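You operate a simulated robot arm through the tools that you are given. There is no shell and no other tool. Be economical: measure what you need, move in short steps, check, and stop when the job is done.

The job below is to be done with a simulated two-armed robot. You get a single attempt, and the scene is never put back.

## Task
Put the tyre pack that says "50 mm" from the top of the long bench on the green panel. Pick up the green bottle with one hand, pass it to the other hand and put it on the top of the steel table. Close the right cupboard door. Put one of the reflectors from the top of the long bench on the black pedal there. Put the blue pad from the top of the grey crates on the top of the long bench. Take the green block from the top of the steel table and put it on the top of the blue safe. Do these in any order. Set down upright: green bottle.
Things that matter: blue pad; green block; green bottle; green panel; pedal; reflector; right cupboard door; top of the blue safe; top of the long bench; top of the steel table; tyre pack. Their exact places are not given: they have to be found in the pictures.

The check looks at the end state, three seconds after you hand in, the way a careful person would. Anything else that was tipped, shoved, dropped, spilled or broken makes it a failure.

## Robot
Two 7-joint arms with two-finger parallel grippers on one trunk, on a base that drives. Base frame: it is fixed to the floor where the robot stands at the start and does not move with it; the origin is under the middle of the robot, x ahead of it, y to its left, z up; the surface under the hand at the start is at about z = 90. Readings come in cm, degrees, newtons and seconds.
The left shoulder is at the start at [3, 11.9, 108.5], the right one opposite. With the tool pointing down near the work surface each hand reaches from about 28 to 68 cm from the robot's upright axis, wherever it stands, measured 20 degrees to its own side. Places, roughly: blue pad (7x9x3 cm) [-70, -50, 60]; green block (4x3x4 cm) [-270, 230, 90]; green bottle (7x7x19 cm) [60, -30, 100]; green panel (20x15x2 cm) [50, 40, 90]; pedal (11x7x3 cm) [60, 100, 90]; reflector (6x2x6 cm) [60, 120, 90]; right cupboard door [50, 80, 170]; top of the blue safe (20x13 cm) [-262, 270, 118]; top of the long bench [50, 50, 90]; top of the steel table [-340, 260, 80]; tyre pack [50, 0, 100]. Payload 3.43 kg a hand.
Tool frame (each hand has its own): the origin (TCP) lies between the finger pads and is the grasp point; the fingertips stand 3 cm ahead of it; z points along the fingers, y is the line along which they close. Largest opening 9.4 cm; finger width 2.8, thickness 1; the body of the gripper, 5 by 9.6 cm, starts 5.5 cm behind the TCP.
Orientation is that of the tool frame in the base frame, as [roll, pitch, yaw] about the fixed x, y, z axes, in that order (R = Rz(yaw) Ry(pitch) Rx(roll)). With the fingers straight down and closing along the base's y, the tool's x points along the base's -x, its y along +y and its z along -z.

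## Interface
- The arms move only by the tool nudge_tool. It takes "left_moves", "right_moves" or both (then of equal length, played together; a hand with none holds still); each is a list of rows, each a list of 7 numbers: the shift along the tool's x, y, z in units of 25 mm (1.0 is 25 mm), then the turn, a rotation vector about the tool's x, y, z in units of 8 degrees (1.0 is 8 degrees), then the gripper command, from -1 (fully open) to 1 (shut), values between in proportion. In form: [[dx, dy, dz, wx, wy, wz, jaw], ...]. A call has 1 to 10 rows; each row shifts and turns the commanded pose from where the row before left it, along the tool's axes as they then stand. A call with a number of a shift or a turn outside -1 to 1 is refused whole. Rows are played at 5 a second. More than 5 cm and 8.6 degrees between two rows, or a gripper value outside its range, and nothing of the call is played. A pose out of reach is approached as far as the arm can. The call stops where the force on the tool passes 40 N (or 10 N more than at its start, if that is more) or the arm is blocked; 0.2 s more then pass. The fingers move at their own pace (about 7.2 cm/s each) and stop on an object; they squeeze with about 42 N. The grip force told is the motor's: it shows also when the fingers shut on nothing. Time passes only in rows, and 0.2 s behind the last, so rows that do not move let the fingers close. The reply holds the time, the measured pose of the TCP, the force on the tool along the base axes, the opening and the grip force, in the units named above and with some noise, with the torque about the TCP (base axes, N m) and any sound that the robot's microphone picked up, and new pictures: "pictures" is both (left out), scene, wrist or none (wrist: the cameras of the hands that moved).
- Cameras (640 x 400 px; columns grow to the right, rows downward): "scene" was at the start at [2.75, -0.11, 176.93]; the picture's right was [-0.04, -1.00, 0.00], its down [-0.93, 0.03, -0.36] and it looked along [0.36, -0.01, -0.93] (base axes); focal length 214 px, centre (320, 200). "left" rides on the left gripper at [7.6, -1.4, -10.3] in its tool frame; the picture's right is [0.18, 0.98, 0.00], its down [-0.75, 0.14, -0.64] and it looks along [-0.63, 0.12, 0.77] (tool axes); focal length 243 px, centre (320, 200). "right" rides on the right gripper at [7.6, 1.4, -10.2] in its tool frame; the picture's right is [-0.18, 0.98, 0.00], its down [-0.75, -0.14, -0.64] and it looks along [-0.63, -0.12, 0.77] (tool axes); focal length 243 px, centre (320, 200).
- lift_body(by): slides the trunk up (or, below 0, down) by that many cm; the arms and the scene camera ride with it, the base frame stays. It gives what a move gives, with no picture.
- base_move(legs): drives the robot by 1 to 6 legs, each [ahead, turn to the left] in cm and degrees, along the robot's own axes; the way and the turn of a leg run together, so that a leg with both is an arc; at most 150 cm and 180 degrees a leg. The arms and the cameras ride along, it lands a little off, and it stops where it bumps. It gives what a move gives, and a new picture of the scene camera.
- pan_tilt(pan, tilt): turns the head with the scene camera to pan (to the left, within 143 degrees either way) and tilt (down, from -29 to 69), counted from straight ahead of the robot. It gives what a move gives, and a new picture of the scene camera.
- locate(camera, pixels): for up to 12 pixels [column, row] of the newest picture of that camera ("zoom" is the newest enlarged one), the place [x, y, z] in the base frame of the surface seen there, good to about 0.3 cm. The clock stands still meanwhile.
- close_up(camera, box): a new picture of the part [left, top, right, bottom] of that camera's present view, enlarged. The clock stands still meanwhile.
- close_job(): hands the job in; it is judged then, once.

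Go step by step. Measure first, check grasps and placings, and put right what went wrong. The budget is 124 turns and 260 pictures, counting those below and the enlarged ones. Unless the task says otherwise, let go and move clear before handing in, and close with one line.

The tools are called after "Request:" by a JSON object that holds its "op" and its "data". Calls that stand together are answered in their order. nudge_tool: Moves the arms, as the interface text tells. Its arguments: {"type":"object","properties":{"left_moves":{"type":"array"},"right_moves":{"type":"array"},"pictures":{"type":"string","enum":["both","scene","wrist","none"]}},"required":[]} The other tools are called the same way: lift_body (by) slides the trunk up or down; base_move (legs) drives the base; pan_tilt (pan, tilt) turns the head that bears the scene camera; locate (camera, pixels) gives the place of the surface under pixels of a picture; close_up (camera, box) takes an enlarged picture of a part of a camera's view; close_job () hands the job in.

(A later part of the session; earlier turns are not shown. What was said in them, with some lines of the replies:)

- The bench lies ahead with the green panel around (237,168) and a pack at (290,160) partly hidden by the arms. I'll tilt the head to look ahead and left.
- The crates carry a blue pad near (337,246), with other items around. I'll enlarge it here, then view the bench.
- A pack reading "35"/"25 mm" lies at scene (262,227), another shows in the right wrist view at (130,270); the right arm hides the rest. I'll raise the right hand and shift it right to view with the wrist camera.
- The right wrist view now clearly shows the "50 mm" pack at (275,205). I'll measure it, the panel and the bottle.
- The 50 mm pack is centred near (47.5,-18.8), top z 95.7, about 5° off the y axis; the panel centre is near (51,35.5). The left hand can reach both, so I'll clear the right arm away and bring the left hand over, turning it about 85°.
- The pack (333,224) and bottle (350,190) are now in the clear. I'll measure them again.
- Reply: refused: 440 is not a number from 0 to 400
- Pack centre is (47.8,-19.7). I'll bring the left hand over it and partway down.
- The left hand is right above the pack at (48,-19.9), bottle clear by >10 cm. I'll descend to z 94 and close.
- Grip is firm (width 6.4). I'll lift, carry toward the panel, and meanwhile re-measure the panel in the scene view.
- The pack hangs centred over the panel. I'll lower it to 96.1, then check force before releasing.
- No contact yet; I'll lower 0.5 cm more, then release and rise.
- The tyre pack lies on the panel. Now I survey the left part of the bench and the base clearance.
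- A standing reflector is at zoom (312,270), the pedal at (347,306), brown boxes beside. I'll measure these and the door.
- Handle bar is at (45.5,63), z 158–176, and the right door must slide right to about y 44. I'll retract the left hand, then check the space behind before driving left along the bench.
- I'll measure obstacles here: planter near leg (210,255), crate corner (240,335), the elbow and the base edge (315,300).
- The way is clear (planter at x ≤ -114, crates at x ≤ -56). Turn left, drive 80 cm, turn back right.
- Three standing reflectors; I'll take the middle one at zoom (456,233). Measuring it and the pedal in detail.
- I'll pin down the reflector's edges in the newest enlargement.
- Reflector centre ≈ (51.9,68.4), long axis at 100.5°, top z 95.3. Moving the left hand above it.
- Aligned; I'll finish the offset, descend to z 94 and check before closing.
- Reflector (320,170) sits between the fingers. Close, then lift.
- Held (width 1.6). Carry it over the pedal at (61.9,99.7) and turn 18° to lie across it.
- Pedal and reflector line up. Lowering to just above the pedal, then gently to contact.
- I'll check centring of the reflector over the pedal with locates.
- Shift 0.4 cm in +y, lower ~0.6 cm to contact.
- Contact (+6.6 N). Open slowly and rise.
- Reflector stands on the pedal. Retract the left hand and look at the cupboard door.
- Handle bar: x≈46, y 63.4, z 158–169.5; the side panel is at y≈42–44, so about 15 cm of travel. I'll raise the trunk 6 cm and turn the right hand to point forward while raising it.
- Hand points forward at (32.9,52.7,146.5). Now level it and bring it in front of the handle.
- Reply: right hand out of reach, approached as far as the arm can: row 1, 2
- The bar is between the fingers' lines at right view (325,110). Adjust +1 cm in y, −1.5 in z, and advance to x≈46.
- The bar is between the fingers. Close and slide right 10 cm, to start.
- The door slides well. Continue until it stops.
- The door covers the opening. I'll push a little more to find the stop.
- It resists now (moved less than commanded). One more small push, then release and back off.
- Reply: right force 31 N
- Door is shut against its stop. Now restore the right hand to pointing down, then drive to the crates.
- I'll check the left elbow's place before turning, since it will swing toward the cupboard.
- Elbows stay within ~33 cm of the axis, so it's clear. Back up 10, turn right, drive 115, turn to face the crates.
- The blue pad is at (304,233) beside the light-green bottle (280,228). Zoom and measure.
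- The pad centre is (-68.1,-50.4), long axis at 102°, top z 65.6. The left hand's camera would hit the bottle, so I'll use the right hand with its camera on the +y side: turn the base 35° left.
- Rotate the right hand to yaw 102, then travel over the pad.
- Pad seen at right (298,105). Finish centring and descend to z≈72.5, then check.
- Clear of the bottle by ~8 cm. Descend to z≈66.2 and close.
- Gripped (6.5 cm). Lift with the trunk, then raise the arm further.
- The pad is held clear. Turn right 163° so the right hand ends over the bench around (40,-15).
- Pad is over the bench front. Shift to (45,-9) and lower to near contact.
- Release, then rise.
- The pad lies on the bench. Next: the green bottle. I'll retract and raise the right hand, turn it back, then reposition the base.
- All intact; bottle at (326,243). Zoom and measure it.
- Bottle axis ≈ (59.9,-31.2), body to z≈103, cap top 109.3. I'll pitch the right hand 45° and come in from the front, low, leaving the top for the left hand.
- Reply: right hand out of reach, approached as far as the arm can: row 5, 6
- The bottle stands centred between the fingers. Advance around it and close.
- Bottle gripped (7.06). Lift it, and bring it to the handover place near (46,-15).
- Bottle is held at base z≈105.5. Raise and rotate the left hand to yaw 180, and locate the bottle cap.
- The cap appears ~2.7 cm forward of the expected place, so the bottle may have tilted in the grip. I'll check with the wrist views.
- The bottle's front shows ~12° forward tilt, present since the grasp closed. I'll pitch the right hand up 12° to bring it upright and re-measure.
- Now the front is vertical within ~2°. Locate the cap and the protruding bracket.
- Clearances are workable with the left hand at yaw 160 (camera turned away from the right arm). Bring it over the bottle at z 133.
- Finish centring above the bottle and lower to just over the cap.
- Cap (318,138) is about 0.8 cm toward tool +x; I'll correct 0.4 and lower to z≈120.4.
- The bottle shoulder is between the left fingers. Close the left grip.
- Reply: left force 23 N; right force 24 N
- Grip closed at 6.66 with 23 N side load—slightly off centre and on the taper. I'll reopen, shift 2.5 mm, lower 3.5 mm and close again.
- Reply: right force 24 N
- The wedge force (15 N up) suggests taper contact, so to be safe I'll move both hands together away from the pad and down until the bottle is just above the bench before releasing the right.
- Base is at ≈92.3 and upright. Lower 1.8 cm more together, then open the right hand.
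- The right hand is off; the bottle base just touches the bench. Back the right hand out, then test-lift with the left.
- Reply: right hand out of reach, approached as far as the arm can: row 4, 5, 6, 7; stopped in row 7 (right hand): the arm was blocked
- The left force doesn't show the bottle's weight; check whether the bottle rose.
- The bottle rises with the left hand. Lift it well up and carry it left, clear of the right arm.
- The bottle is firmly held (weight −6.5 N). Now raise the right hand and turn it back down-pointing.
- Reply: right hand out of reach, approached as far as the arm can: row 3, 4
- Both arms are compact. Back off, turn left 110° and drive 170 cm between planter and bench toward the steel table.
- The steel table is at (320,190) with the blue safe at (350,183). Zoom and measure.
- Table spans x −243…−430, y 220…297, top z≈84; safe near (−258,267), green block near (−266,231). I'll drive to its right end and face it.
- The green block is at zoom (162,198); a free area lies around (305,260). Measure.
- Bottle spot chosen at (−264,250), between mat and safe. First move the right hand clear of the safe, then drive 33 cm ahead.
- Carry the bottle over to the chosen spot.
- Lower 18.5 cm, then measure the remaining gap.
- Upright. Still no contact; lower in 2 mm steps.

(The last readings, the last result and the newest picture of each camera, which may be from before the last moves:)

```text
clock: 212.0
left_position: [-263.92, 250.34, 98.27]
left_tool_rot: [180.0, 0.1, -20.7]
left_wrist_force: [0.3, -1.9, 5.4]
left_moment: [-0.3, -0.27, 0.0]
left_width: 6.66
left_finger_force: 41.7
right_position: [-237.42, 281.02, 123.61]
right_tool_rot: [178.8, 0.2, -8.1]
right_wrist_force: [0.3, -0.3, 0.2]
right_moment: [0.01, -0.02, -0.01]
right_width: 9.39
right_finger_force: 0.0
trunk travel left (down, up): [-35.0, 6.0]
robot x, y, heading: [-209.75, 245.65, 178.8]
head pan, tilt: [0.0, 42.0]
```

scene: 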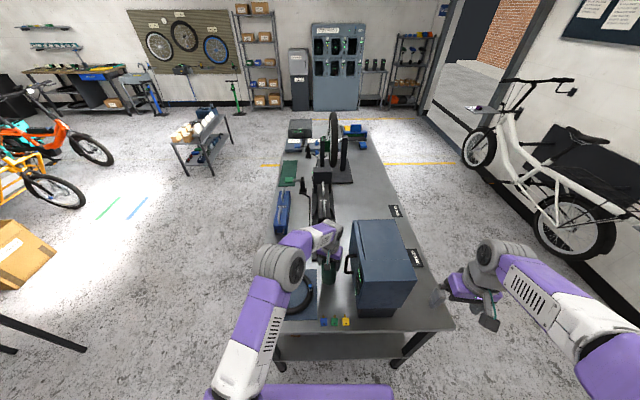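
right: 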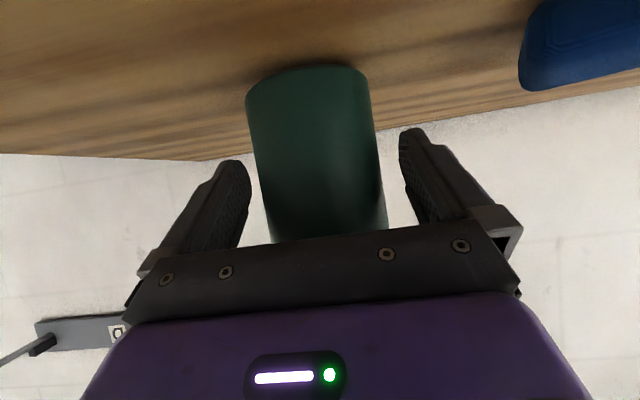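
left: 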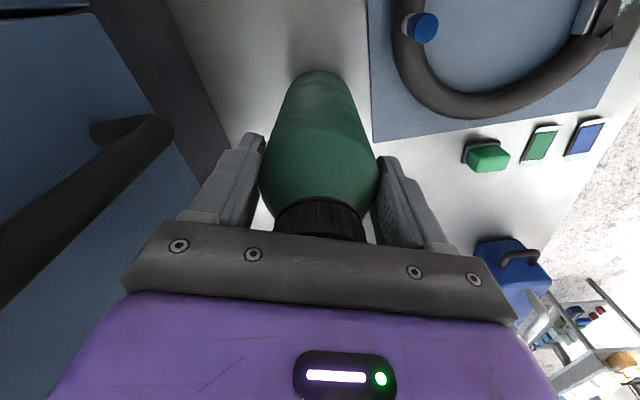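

Contact felt. Open slowly and rise straight up.

Request:
{"op": "nudge_tool", "data": {"left_moves": [[0, 0, 0, 0, 0, 0, -0.3], [0, 0, 0, 0, 0, 0, -0.6], [0, 0, 0, 0, 0, 0, -0.85], [0, 0, 0, 0, 0, 0, -0.9], [0, 0, -0.4, 0, 0, 0, -0.9], [0, 0, -0.8, 0, 0, 0, -0.9], [0, 0, -1, 0, 0, 0, -0.9], [0, 0, -1, 0, 0, 0, -0.9], [0, 0, -1, 0, 0, 0, -0.9], [0, 0, -1, 0, 0, 0, -0.9]], "pictures": "both"}}

```text
clock: 214.2
left_position: [-263.94, 250.33, 111.41]
left_tool_rot: [180.0, -0.1, -20.6]
left_wrist_force: [0.1, -0.7, 0.6]
left_moment: [-0.01, 0.04, 0.01]
left_width: 8.92
left_finger_force: 0.1
right_position: [-237.58, 281.11, 123.6]
right_tool_rot: [178.9, 0.1, -8.1]
right_wrist_force: [0.7, 0.5, -0.4]
right_moment: [0.0, -0.01, -0.05]
right_width: 9.4
right_finger_force: 0.0
trunk travel left (down, up): [-35.0, 6.0]
robot x, y, heading: [-210.02, 245.56, 178.8]
head pan, tilt: [0.0, 42.0]
```

scene: 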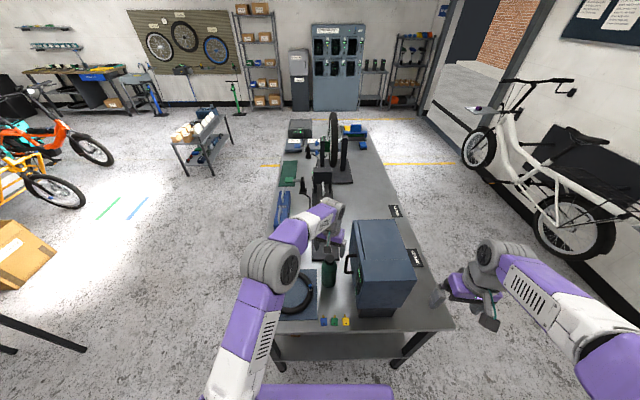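
left: 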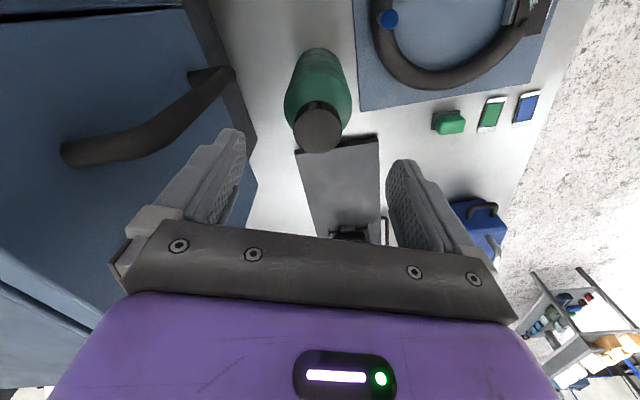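

The bottle stands upright. Now the green block at left view (448,122): measure it.

Request:
{"op": "close_up", "data": {"camera": "left", "box": [400, 80, 550, 170]}}

Request:
{"op": "locate", "data": {"camera": "left", "pixels": [[440, 122], [462, 118], [464, 128], [442, 132], [450, 124], [434, 116], [458, 112], [488, 115]]}}

```text
4.27 times, centred on (475, 125) of left
```

zoom: 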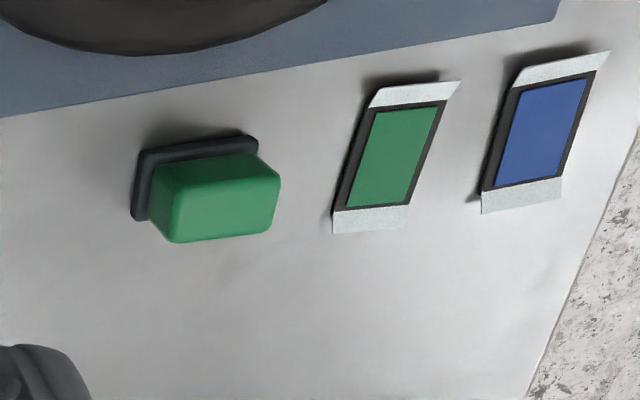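

```text
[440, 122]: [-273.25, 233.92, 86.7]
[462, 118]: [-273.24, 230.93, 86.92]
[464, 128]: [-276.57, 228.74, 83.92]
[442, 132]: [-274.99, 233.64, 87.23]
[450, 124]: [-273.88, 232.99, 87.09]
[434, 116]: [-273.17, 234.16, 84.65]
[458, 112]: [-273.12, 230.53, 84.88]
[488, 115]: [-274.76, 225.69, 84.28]
```

Request:
{"op": "locate", "data": {"camera": "zoom", "pixels": [[165, 175], [255, 160], [275, 180], [268, 225], [180, 236], [160, 200], [215, 200], [140, 160], [250, 142], [140, 210], [175, 190], [265, 175]]}}

```text
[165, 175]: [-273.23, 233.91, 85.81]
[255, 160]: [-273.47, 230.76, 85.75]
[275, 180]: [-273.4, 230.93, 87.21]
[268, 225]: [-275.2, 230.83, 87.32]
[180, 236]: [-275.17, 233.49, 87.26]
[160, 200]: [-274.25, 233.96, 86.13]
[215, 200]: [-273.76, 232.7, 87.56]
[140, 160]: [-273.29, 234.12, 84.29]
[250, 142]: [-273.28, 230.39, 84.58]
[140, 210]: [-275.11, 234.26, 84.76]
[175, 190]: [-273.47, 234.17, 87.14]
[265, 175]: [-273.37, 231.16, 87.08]
```

Block centre ≈ (−274.4,232.4), top 87.4, aligned with the axes. Rotate the left hand to yaw 0 and move above it, jaws part-open.

Request:
{"op": "nudge_tool", "data": {"left_moves": [[0, 0, 0, 0, 0, -0.863, -0.4], [0, 0, 0, 0, 0, -0.863, -0.4], [0, 0, 0, 0, 0, -0.863, -0.4], [0, 1, 0, 0, 0, 0, -0.4], [0, 1, 0, 0, 0, 0, -0.4], [0, 1, 0, 0, 0, 0, -0.4], [0, 1, 0, 0, 0, 0, -0.4], [0, 1, 0, 0, 0, 0, -0.4], [0, 1, 0, 0, 0, 0, -0.4], [0, 1, 0, 0, 0, 0, -0.4]], "pictures": "none"}}

Request:
{"op": "nudge_tool", "data": {"left_moves": [[-0.84, 0.16, 0, 0, 0, 0, -0.4], [-0.84, 0, 0, 0, 0, 0, -0.4], [-0.84, 0, 0, 0, 0, 0, -0.4], [-0.84, 0, 0, 0, 0, 0, -0.4], [-0.84, 0, 0, 0, 0, 0, -0.4], [0, 0, 0.9, 0, 0, 0, -0.4], [0, 0, 0.9, 0, 0, 0, -0.4], [0, 0, 0.9, 0, 0, 0, -0.4], [0, 0, 0.9, 0, 0, 0, -0.4]], "pictures": "both"}}

```text
clock: 216.4
left_position: [-263.86, 232.78, 111.37]
left_tool_rot: [-179.9, -0.1, 0.0]
left_wrist_force: [0.0, -0.3, 0.5]
left_moment: [0.02, -0.01, 0.01]
left_width: 6.57
left_finger_force: 0.1
right_position: [-237.56, 281.05, 123.59]
right_tool_rot: [178.8, 0.2, -8.1]
right_wrist_force: [0.3, -0.5, 0.0]
right_moment: [0.03, 0.04, 0.0]
right_width: 9.4
right_finger_force: 0.0
trunk travel left (down, up): [-35.0, 6.0]
robot x, y, heading: [-209.77, 245.34, 178.5]
head pan, tilt: [0.0, 42.0]
```

```text
clock: 218.4
left_position: [-274.36, 232.44, 102.2]
left_tool_rot: [-179.9, -0.1, -0.1]
left_wrist_force: [-0.1, -0.1, -0.7]
left_moment: [-0.04, 0.02, 0.0]
left_width: 6.56
left_finger_force: 0.0
right_position: [-237.61, 280.99, 123.61]
right_tool_rot: [178.7, 0.1, -8.1]
right_wrist_force: [0.2, 0.3, -0.1]
right_moment: [-0.02, -0.03, 0.01]
right_width: 9.39
right_finger_force: 0.1
trunk travel left (down, up): [-35.0, 6.0]
robot x, y, heading: [-209.6, 245.15, 178.5]
head pan, tilt: [0.0, 42.0]
```

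scene: 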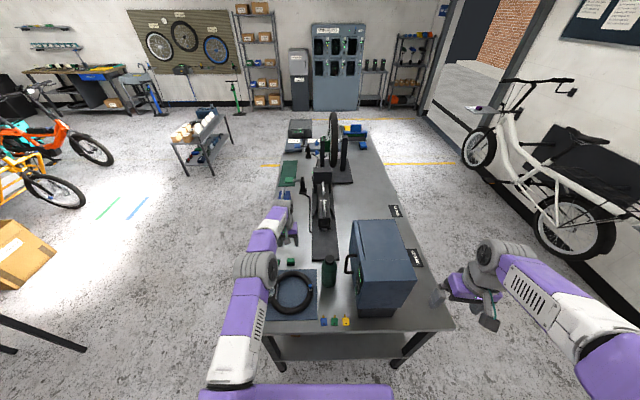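
left: 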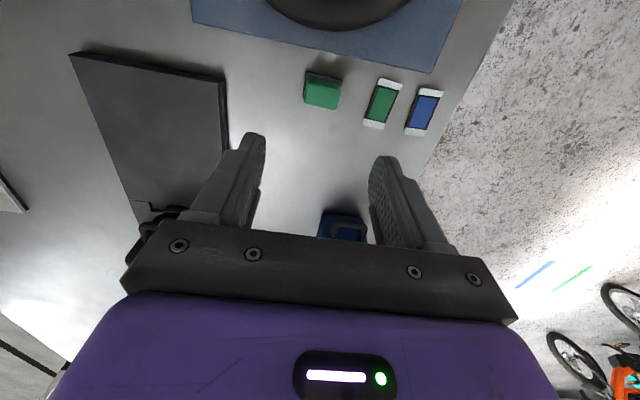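

Aligned over the block (322,93). Descend to z≈88 and close.

Request:
{"op": "nudge_tool", "data": {"left_moves": [[0, 0, 0.95, 0, 0, 0, -0.4], [0, 0, 0.95, 0, 0, 0, -0.4], [0, 0, 0.95, 0, 0, 0, -0.4], [0, 0, 0.95, 0, 0, 0, -0.4], [0, 0, 0.95, 0, 0, 0, -0.4], [0, 0, 0.9, 0, 0, 0, -0.4], [0, 0, 0, 0, 0, 0, 1], [0, 0, 0, 0, 0, 0, 1], [0, 0, 0, 0, 0, 0, 1], [0, 0, 0, 0, 0, 0, 1]], "pictures": "wrist"}}

```text
clock: 220.6
left_position: [-273.64, 232.45, 88.28]
left_tool_rot: [180.0, -0.1, 0.0]
left_wrist_force: [-1.1, 0.7, 0.4]
left_moment: [0.03, 0.03, 0.01]
left_width: 3.48
left_finger_force: 41.5
left hand out of reach, approached as far as the arm can: row 5, 6
right_position: [-237.52, 281.08, 123.64]
right_tool_rot: [178.7, 0.1, -8.0]
right_wrist_force: [-0.1, 0.1, -0.1]
right_moment: [0.01, -0.01, -0.04]
right_width: 9.41
right_finger_force: 0.0
trunk travel left (down, up): [-35.0, 6.0]
robot x, y, heading: [-209.56, 244.91, 178.5]
head pan, tilt: [0.0, 42.0]
```

left: 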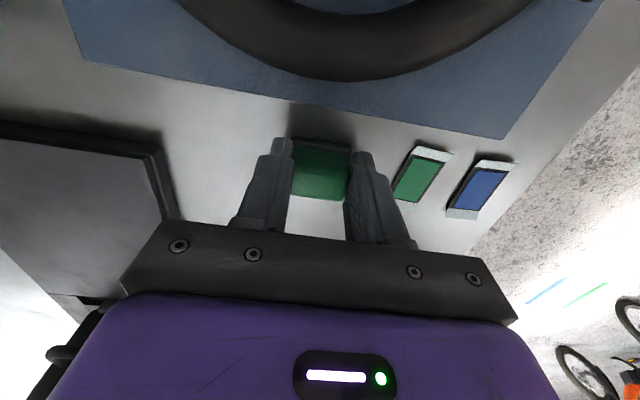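

Block gripped (3.5 cm). Raise the trunk and lift straight up, moving the right hand further aside.

Request:
{"op": "nudge_tool", "data": {"left_moves": [[0, 0, -0.5, 0, 0, 0, 1], [0, 0, -1, 0, 0, 0, 1], [0, 0, -1, 0, 0, 0, 1], [0, 0, -1, 0, 0, 0, 1], [0.3, 0, -1, 0, 0, 0, 1], [0.5, 0, -1, 0, 0, 0, 1], [0.8, 0, -1, 0, 0, 0, 1], [1, 0, -1, 0, 0, 0, 1], [1, 0, -1, 0, 0, 0, 1], [1, 0, -1, 0, 0, 0, 1]], "right_moves": [[0.3, -0.8, 0, 0, 0, 0, -1], [0.3, -0.8, 0, 0, 0, 0, -1], [0.3, -0.8, 0, 0, 0, 0, -1], [0.3, -0.8, 0, 0, 0, 0, -1], [0, 0, 0, 0, 0, 0, -1], [0, 0, 0, 0, 0, 0, -1], [0, 0, 0, 0, 0, 0, -1], [0, 0, 0, 0, 0, 0, -1], [0, 0, 0, 0, 0, 0, -1], [0, 0, 0, 0, 0, 0, -1]], "pictures": "none"}}

Request:
{"op": "lift_body", "data": {"by": 6}}

Request:
{"op": "nudge_tool", "data": {"left_moves": [[0, 0, -1, 0, 0, 0, 1], [0, 0, -1, 0, 0, 0, 1], [0, 0, -1, 0, 0, 0, 1], [0, 0, -0.6, 0, 0, 0, 1]], "pictures": "both"}}

```text
clock: 222.8
left_position: [-274.08, 233.38, 112.51]
left_tool_rot: [179.9, -0.2, 0.0]
left_wrist_force: [-0.1, 0.1, -0.2]
left_moment: [0.04, 0.0, 0.02]
left_width: 3.46
left_finger_force: 42.7
left hand out of reach, approached as far as the arm can: row 2, 3, 5, 6, 7, 8, 9, 10
right_position: [-233.5, 288.49, 123.35]
right_tool_rot: [178.9, 0.1, -8.2]
right_wrist_force: [-0.4, -0.7, -0.6]
right_moment: [-0.03, 0.0, -0.02]
right_width: 9.4
right_finger_force: 0.1
trunk travel left (down, up): [-35.0, 6.0]
robot x, y, heading: [-209.84, 245.19, 178.7]
head pan, tilt: [0.0, 42.0]
```

```text
clock: 223.8
left_position: [-274.18, 233.43, 118.45]
left_tool_rot: [-179.9, -0.3, 0.1]
left_wrist_force: [0.3, -0.3, -0.9]
left_moment: [-0.01, -0.02, -0.01]
left_width: 3.46
left_finger_force: 42.2
right_position: [-233.72, 288.43, 129.3]
right_tool_rot: [178.8, 0.1, -8.1]
right_wrist_force: [-0.7, 0.2, 0.0]
right_moment: [0.01, 0.0, -0.02]
right_width: 9.4
right_finger_force: 0.0
trunk travel left (down, up): [-41.0, 0.0]
robot x, y, heading: [-209.37, 245.36, 178.4]
head pan, tilt: [0.0, 42.0]
```

```text
clock: 224.8
left_position: [-272.41, 233.39, 126.9]
left_tool_rot: [-179.9, -0.2, 0.0]
left_wrist_force: [0.3, -0.7, 0.2]
left_moment: [0.0, 0.02, 0.0]
left_width: 3.45
left_finger_force: 42.1
left hand out of reach, approached as far as the arm can: row 2, 3
right_position: [-233.4, 288.36, 129.39]
right_tool_rot: [178.8, 0.1, -8.1]
right_wrist_force: [1.0, -0.5, -1.2]
right_moment: [-0.01, 0.02, 0.03]
right_width: 9.39
right_finger_force: 0.0
trunk travel left (down, up): [-41.0, 0.0]
robot x, y, heading: [-209.34, 245.61, 178.8]
head pan, tilt: [0.0, 42.0]
```

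scene: 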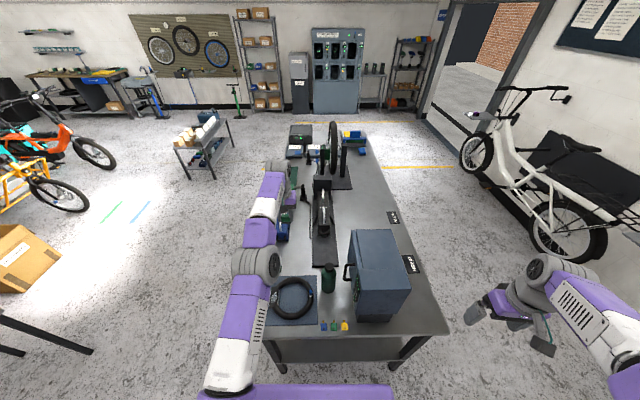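
left: 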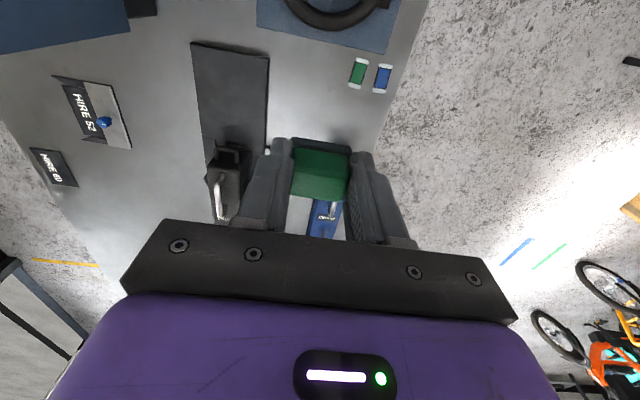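

Pull the hand in first, then swing across to above the safe.

Request:
{"op": "nudge_tool", "data": {"left_moves": [[1, 0, 0, 0, 0, 0, 1], [1, -0.2, 0, 0, 0, 0, 1], [1, -0.5, 0, 0, 0, 0, 1], [1, -0.7, 0, 0, 0, 0, 1], [1, -1, 0, 0, 0, 0, 1], [1, -1, 0, 0, 0, 0, 1], [0.2, -1, 0, 0, 0, 0, 1], [0, -1, 0, 0, 0, 0, 1], [0, -1, 0, 0, 0, 0, 1], [0, -1, 0, 0, 0, 0, 1]], "pictures": "none"}}

Request:
{"op": "nudge_tool", "data": {"left_moves": [[0, -1, 0, 0, 0, 0, 1], [0, -1, 0, 0, 0, 0, 1], [0, -1, 0, 0, 0, 0, 1], [0, -1, 0, 0, 0, 0, 1], [0, -1, 0, 0, 0, 0, 1], [0, -1, 0, 0, 0, 0, 1]], "pictures": "both"}}

```text
clock: 227.0
left_position: [-257.35, 252.16, 127.02]
left_tool_rot: [179.9, -0.2, 0.0]
left_wrist_force: [-0.3, 0.8, -0.1]
left_moment: [-0.03, -0.03, -0.02]
left_width: 3.44
left_finger_force: 42.0
right_position: [-233.73, 288.61, 129.35]
right_tool_rot: [178.9, 0.0, -8.1]
right_wrist_force: [0.6, -0.5, 0.1]
right_moment: [-0.01, -0.03, 0.01]
right_width: 9.4
right_finger_force: 0.0
trunk travel left (down, up): [-41.0, 0.0]
robot x, y, heading: [-210.12, 245.36, 178.8]
head pan, tilt: [0.0, 42.0]
```

```text
clock: 228.4
left_position: [-257.08, 267.04, 127.12]
left_tool_rot: [180.0, -0.2, 0.1]
left_wrist_force: [-0.1, -0.3, -0.1]
left_moment: [0.02, -0.02, -0.03]
left_width: 3.46
left_finger_force: 42.2
right_position: [-233.58, 288.55, 129.37]
right_tool_rot: [178.8, 0.0, -8.2]
right_wrist_force: [1.1, -0.8, -0.1]
right_moment: [0.0, -0.02, -0.03]
right_width: 9.39
right_finger_force: 0.0
trunk travel left (down, up): [-41.0, 0.0]
robot x, y, heading: [-209.71, 245.43, 178.7]
head pan, tilt: [0.0, 42.0]
```

scene: 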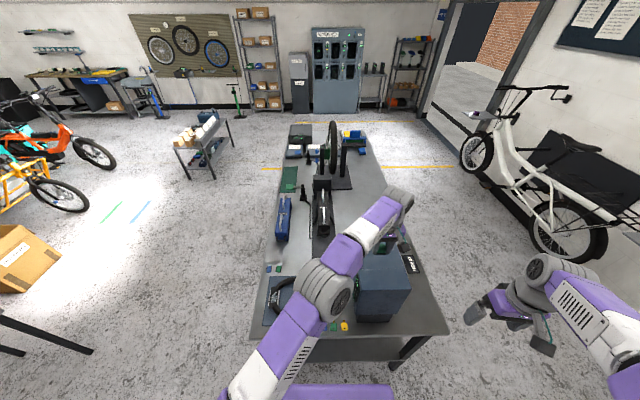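
left: 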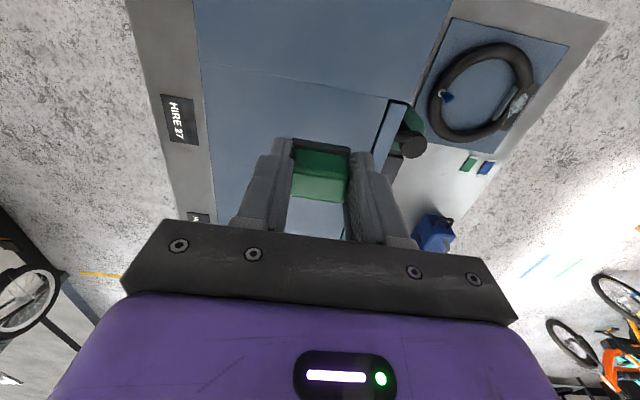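

Over the safe. Lower to about 0.6 cm above, then feel for contact.

Request:
{"op": "nudge_tool", "data": {"left_moves": [[0, 0, 0.8, 0, 0, 0, 1], [0, 0, 0.8, 0, 0, 0, 1], [0, 0, 0.5, 0, 0, 0, 1], [0, 0, 0.1, 0, 0, 0, 1], [0, 0, 0.05, 0, 0, 0, 1], [0, 0, 0, 0, 0, 0, 1]], "pictures": "wrist"}}

Request:
{"op": "locate", "data": {"camera": "left", "pixels": [[320, 100], [240, 130], [330, 130], [320, 145], [250, 60]]}}

```text
clock: 229.8
left_position: [-257.18, 267.1, 121.54]
left_tool_rot: [179.9, -0.2, 0.0]
left_wrist_force: [0.1, -0.4, -0.6]
left_moment: [0.0, -0.02, -0.03]
left_width: 3.46
left_finger_force: 41.9
right_position: [-233.56, 288.49, 129.47]
right_tool_rot: [178.9, 0.0, -8.1]
right_wrist_force: [-0.8, 0.3, 0.6]
right_moment: [-0.01, 0.04, 0.0]
right_width: 9.41
right_finger_force: 0.1
trunk travel left (down, up): [-41.0, 0.0]
robot x, y, heading: [-209.48, 245.39, 178.2]
head pan, tilt: [0.0, 42.0]
```

left: 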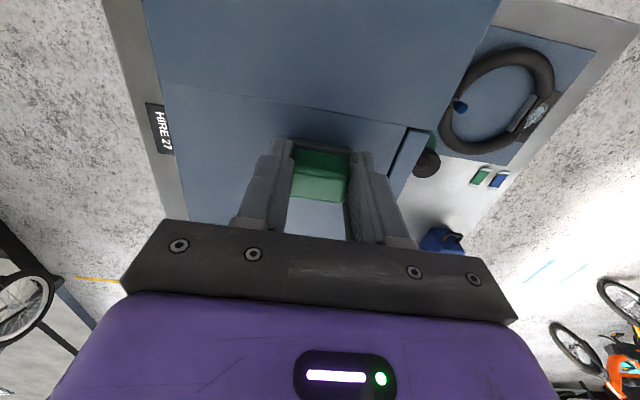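

```text
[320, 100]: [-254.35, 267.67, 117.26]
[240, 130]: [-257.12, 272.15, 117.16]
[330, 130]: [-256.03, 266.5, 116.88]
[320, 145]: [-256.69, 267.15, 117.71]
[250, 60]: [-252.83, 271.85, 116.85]
```

Request:
{"op": "nudge_tool", "data": {"left_moves": [[0, 0, 0.06, 0, 0, 0, 1], [0, 0, 0.06, 0, 0, 0, 1], [0, 0, 0.06, 0, 0, 0, 1], [0, 0, 0, 0, 0, 0, 1]], "pictures": "none"}}

```text
clock: 230.8
left_position: [-257.11, 267.0, 121.19]
left_tool_rot: [-179.8, 0.0, 0.0]
left_wrist_force: [-1.5, 1.0, 16.6]
left_moment: [-0.01, 0.2, 0.01]
left_width: 3.46
left_finger_force: 41.8
right_position: [-233.65, 288.51, 129.46]
right_tool_rot: [178.8, 0.1, -8.1]
right_wrist_force: [-0.1, 0.1, -0.4]
right_moment: [0.02, 0.04, 0.01]
right_width: 9.38
right_finger_force: 0.0
trunk travel left (down, up): [-41.0, 0.0]
robot x, y, heading: [-209.54, 245.63, 178.7]
head pan, tilt: [0.0, 42.0]
```

Contact (16.6 N). Open and rise.

Request:
{"op": "nudge_tool", "data": {"left_moves": [[0, 0, -0.03, 0, 0, 0, 1], [0, 0, 0, 0, 0, 0, 0.1], [0, 0, 0, 0, 0, 0, -0.1], [0, 0, 0, 0, 0, 0, -0.3], [0, 0, -0.5, 0, 0, 0, -0.3], [0, 0, -0.8, 0, 0, 0, -0.3], [0, 0, -0.8, 0, 0, 0, -0.3], [0.5, 0.5, -0.8, 0, 0, 0, -0.3], [1, 1, 0, 0, 0, 0, -0.3], [1, 1, 0, 0, 0, 0, -0.3]], "pictures": "wrist"}}

Request:
{"op": "nudge_tool", "data": {"left_moves": [[1, 1, 0, 0, 0, 0, -0.3], [1, 1, 0, 0, 0, 0, -0.3], [1, 1, 0, 0, 0, 0, -0.3], [0.5, 1, 0, 0, 0, 0, -0.3], [0.5, 1, 0, 0, 0, 0, -0.3], [0.5, 1, 0, 0, 0, 0, -0.3]], "pictures": "scene"}}

Request:
{"op": "close_up", "data": {"camera": "scene", "box": [240, 190, 440, 350]}}

```text
clock: 233.0
left_position: [-250.73, 260.77, 128.31]
left_tool_rot: [-180.0, -0.2, 0.1]
left_wrist_force: [0.4, -0.2, -0.5]
left_moment: [0.02, -0.01, -0.03]
left_width: 6.1
left_finger_force: 0.1
right_position: [-233.47, 288.35, 129.41]
right_tool_rot: [178.9, 0.1, -8.1]
right_wrist_force: [0.2, -0.5, 0.6]
right_moment: [0.05, 0.02, -0.02]
right_width: 9.41
right_finger_force: 0.0
trunk travel left (down, up): [-41.0, 0.0]
robot x, y, heading: [-209.52, 245.8, 178.8]
head pan, tilt: [0.0, 42.0]
```

left: 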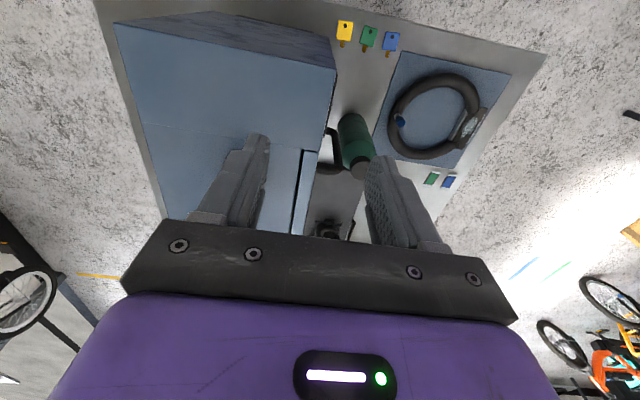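

```text
clock: 234.4
left_position: [-239.51, 245.53, 128.41]
left_tool_rot: [-180.0, -0.1, 0.0]
left_wrist_force: [0.7, -0.3, -0.8]
left_moment: [0.03, 0.01, 0.0]
left_width: 6.14
left_finger_force: 0.2
right_position: [-233.48, 288.24, 129.39]
right_tool_rot: [178.7, 0.1, -8.1]
right_wrist_force: [-0.4, -0.5, 0.3]
right_moment: [0.0, 0.0, 0.01]
right_width: 9.41
right_finger_force: 0.1
trunk travel left (down, up): [-41.0, 0.0]
robot x, y, heading: [-209.8, 245.42, 178.5]
head pan, tilt: [0.0, 42.0]
```

scene: 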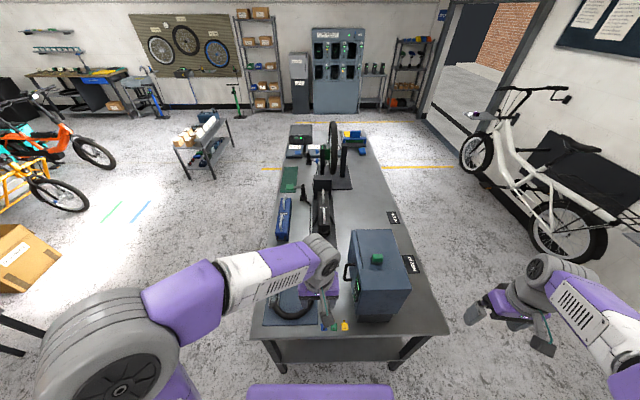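

```text
2.50 times, centred on (340, 270) of scene
```

zoom: 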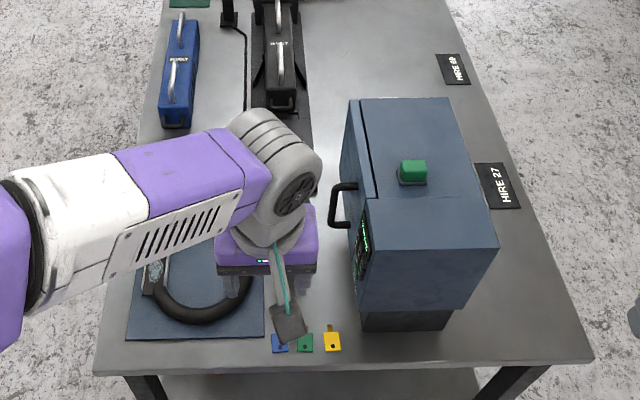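

The block sits on the safe. Back away and verify the bottle and, at a distance, the bench.

Request:
{"op": "base_move", "data": {"legs": [[-35, 0]]}}

Request:
{"op": "nudge_tool", "data": {"left_moves": [[0, 1, 0, 0, 0, 0, -0.3], [0, 1, 0, 0, 0, 0, -0.3], [0, 1, 0, 0, 0, 0, -0.3], [0, 1, 0, 0, 0, 0, -0.3], [0, 1, 0, 0, 0, 0, -0.3], [0, 1, 0, 0, 0, 0, -0.3]], "pictures": "scene"}}

Request:
{"op": "close_up", "data": {"camera": "scene", "box": [230, 150, 430, 280]}}

Request:
{"op": "pan_tilt", "data": {"pan": 143, "tilt": 15}}

```text
clock: 236.7
left_position: [-204.62, 244.78, 128.35]
left_tool_rot: [-180.0, -0.3, 0.2]
left_wrist_force: [0.3, 0.4, 0.6]
left_moment: [0.01, 0.0, -0.01]
left_width: 6.08
left_finger_force: 0.0
right_position: [-198.88, 287.61, 129.36]
right_tool_rot: [178.8, 0.0, -7.7]
right_wrist_force: [0.1, 0.3, -0.1]
right_moment: [0.01, 0.02, 0.0]
right_width: 9.38
right_finger_force: 0.1
trunk travel left (down, up): [-41.0, 0.0]
robot x, y, heading: [-175.18, 244.64, 178.7]
head pan, tilt: [0.0, 42.0]
```

scene: 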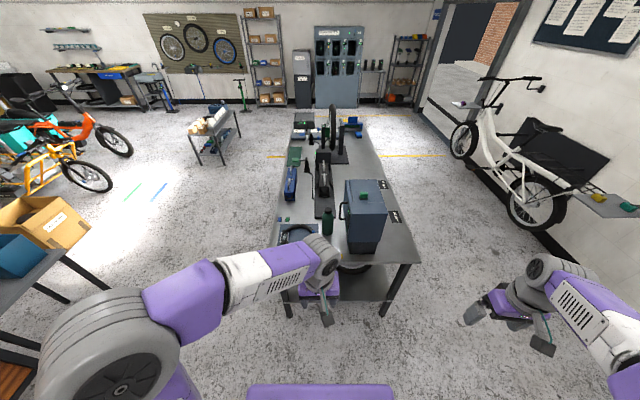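

```text
clock: 238.1
left_position: [-204.66, 229.69, 128.37]
left_tool_rot: [-180.0, -0.2, 0.5]
left_wrist_force: [-0.4, -0.7, 0.3]
left_moment: [0.0, 0.01, 0.0]
left_width: 6.12
left_finger_force: 0.0
right_position: [-198.76, 287.61, 129.44]
right_tool_rot: [178.8, 0.2, -7.6]
right_wrist_force: [-0.5, -0.2, -0.8]
right_moment: [0.04, -0.03, -0.02]
right_width: 9.42
right_finger_force: 0.1
trunk travel left (down, up): [-41.0, 0.0]
robot x, y, heading: [-174.73, 244.45, 179.1]
head pan, tilt: [0.0, 42.0]
```

scene: 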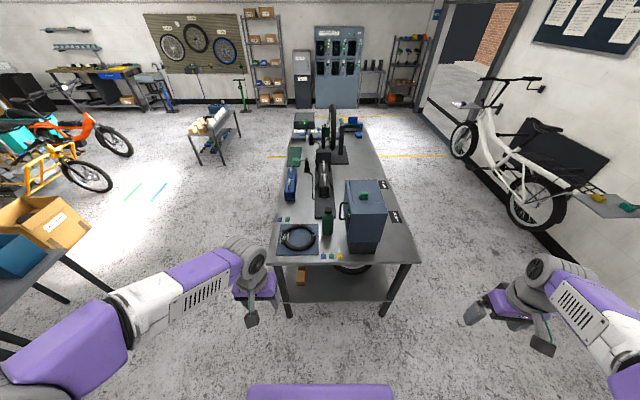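

```text
3.08 times, centred on (330, 215) of scene
```

zoom: 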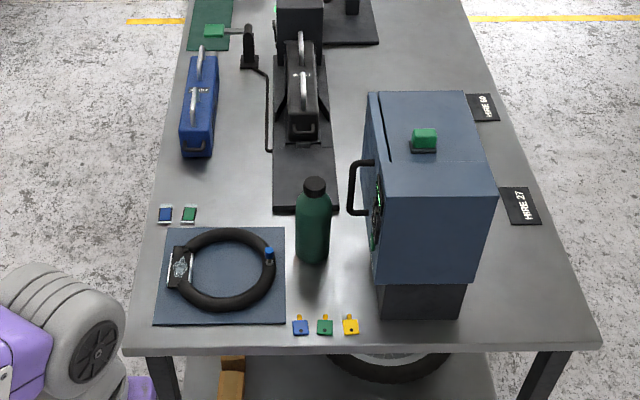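

```text
clock: 240.3
left_position: [-204.7, 229.86, 128.4]
left_tool_rot: [-179.9, -0.3, 0.4]
left_wrist_force: [-0.3, -1.2, -0.9]
left_moment: [0.0, 0.01, 0.01]
left_width: 6.06
left_finger_force: 0.0
right_position: [-198.9, 287.8, 129.4]
right_tool_rot: [178.8, 0.2, -7.7]
right_wrist_force: [0.0, -0.3, -0.9]
right_moment: [-0.01, 0.01, -0.03]
right_width: 9.37
right_finger_force: 0.0
trunk travel left (down, up): [-41.0, 0.0]
robot x, y, heading: [-174.54, 244.68, 179.0]
head pan, tilt: [143.0, 15.0]
```

scene: 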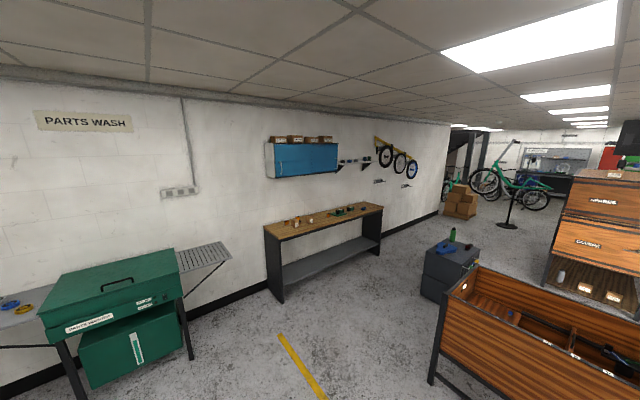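

Bottle upright on the table, block on the safe. One last zoom on the bench and cupboard.

Request:
{"op": "close_up", "data": {"camera": "scene", "box": [255, 125, 395, 225]}}

```text
4.00 times, centred on (325, 175) of scene
```

zoom: 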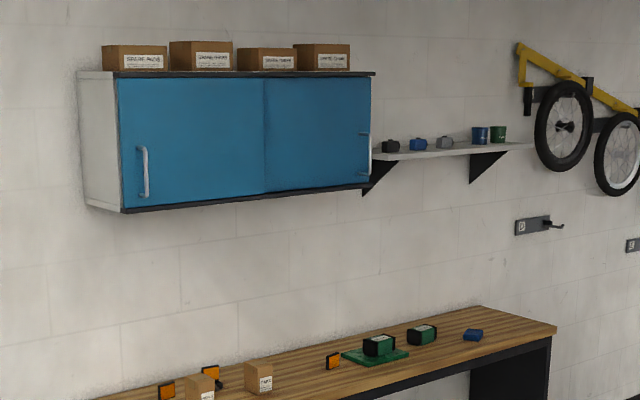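

The pictures show everything in place: the cupboard is shut, the tyre pack is on the panel, the reflector is on the pedal and the pad is on the bench. I'm handing in.

Request:
{"op": "close_job", "data": {}}

```text
The job is handed in.
```

All six tasks are done and the job is handed in. In the last pictures every item is where you asked, and the green bottle stands upright on the steel table.
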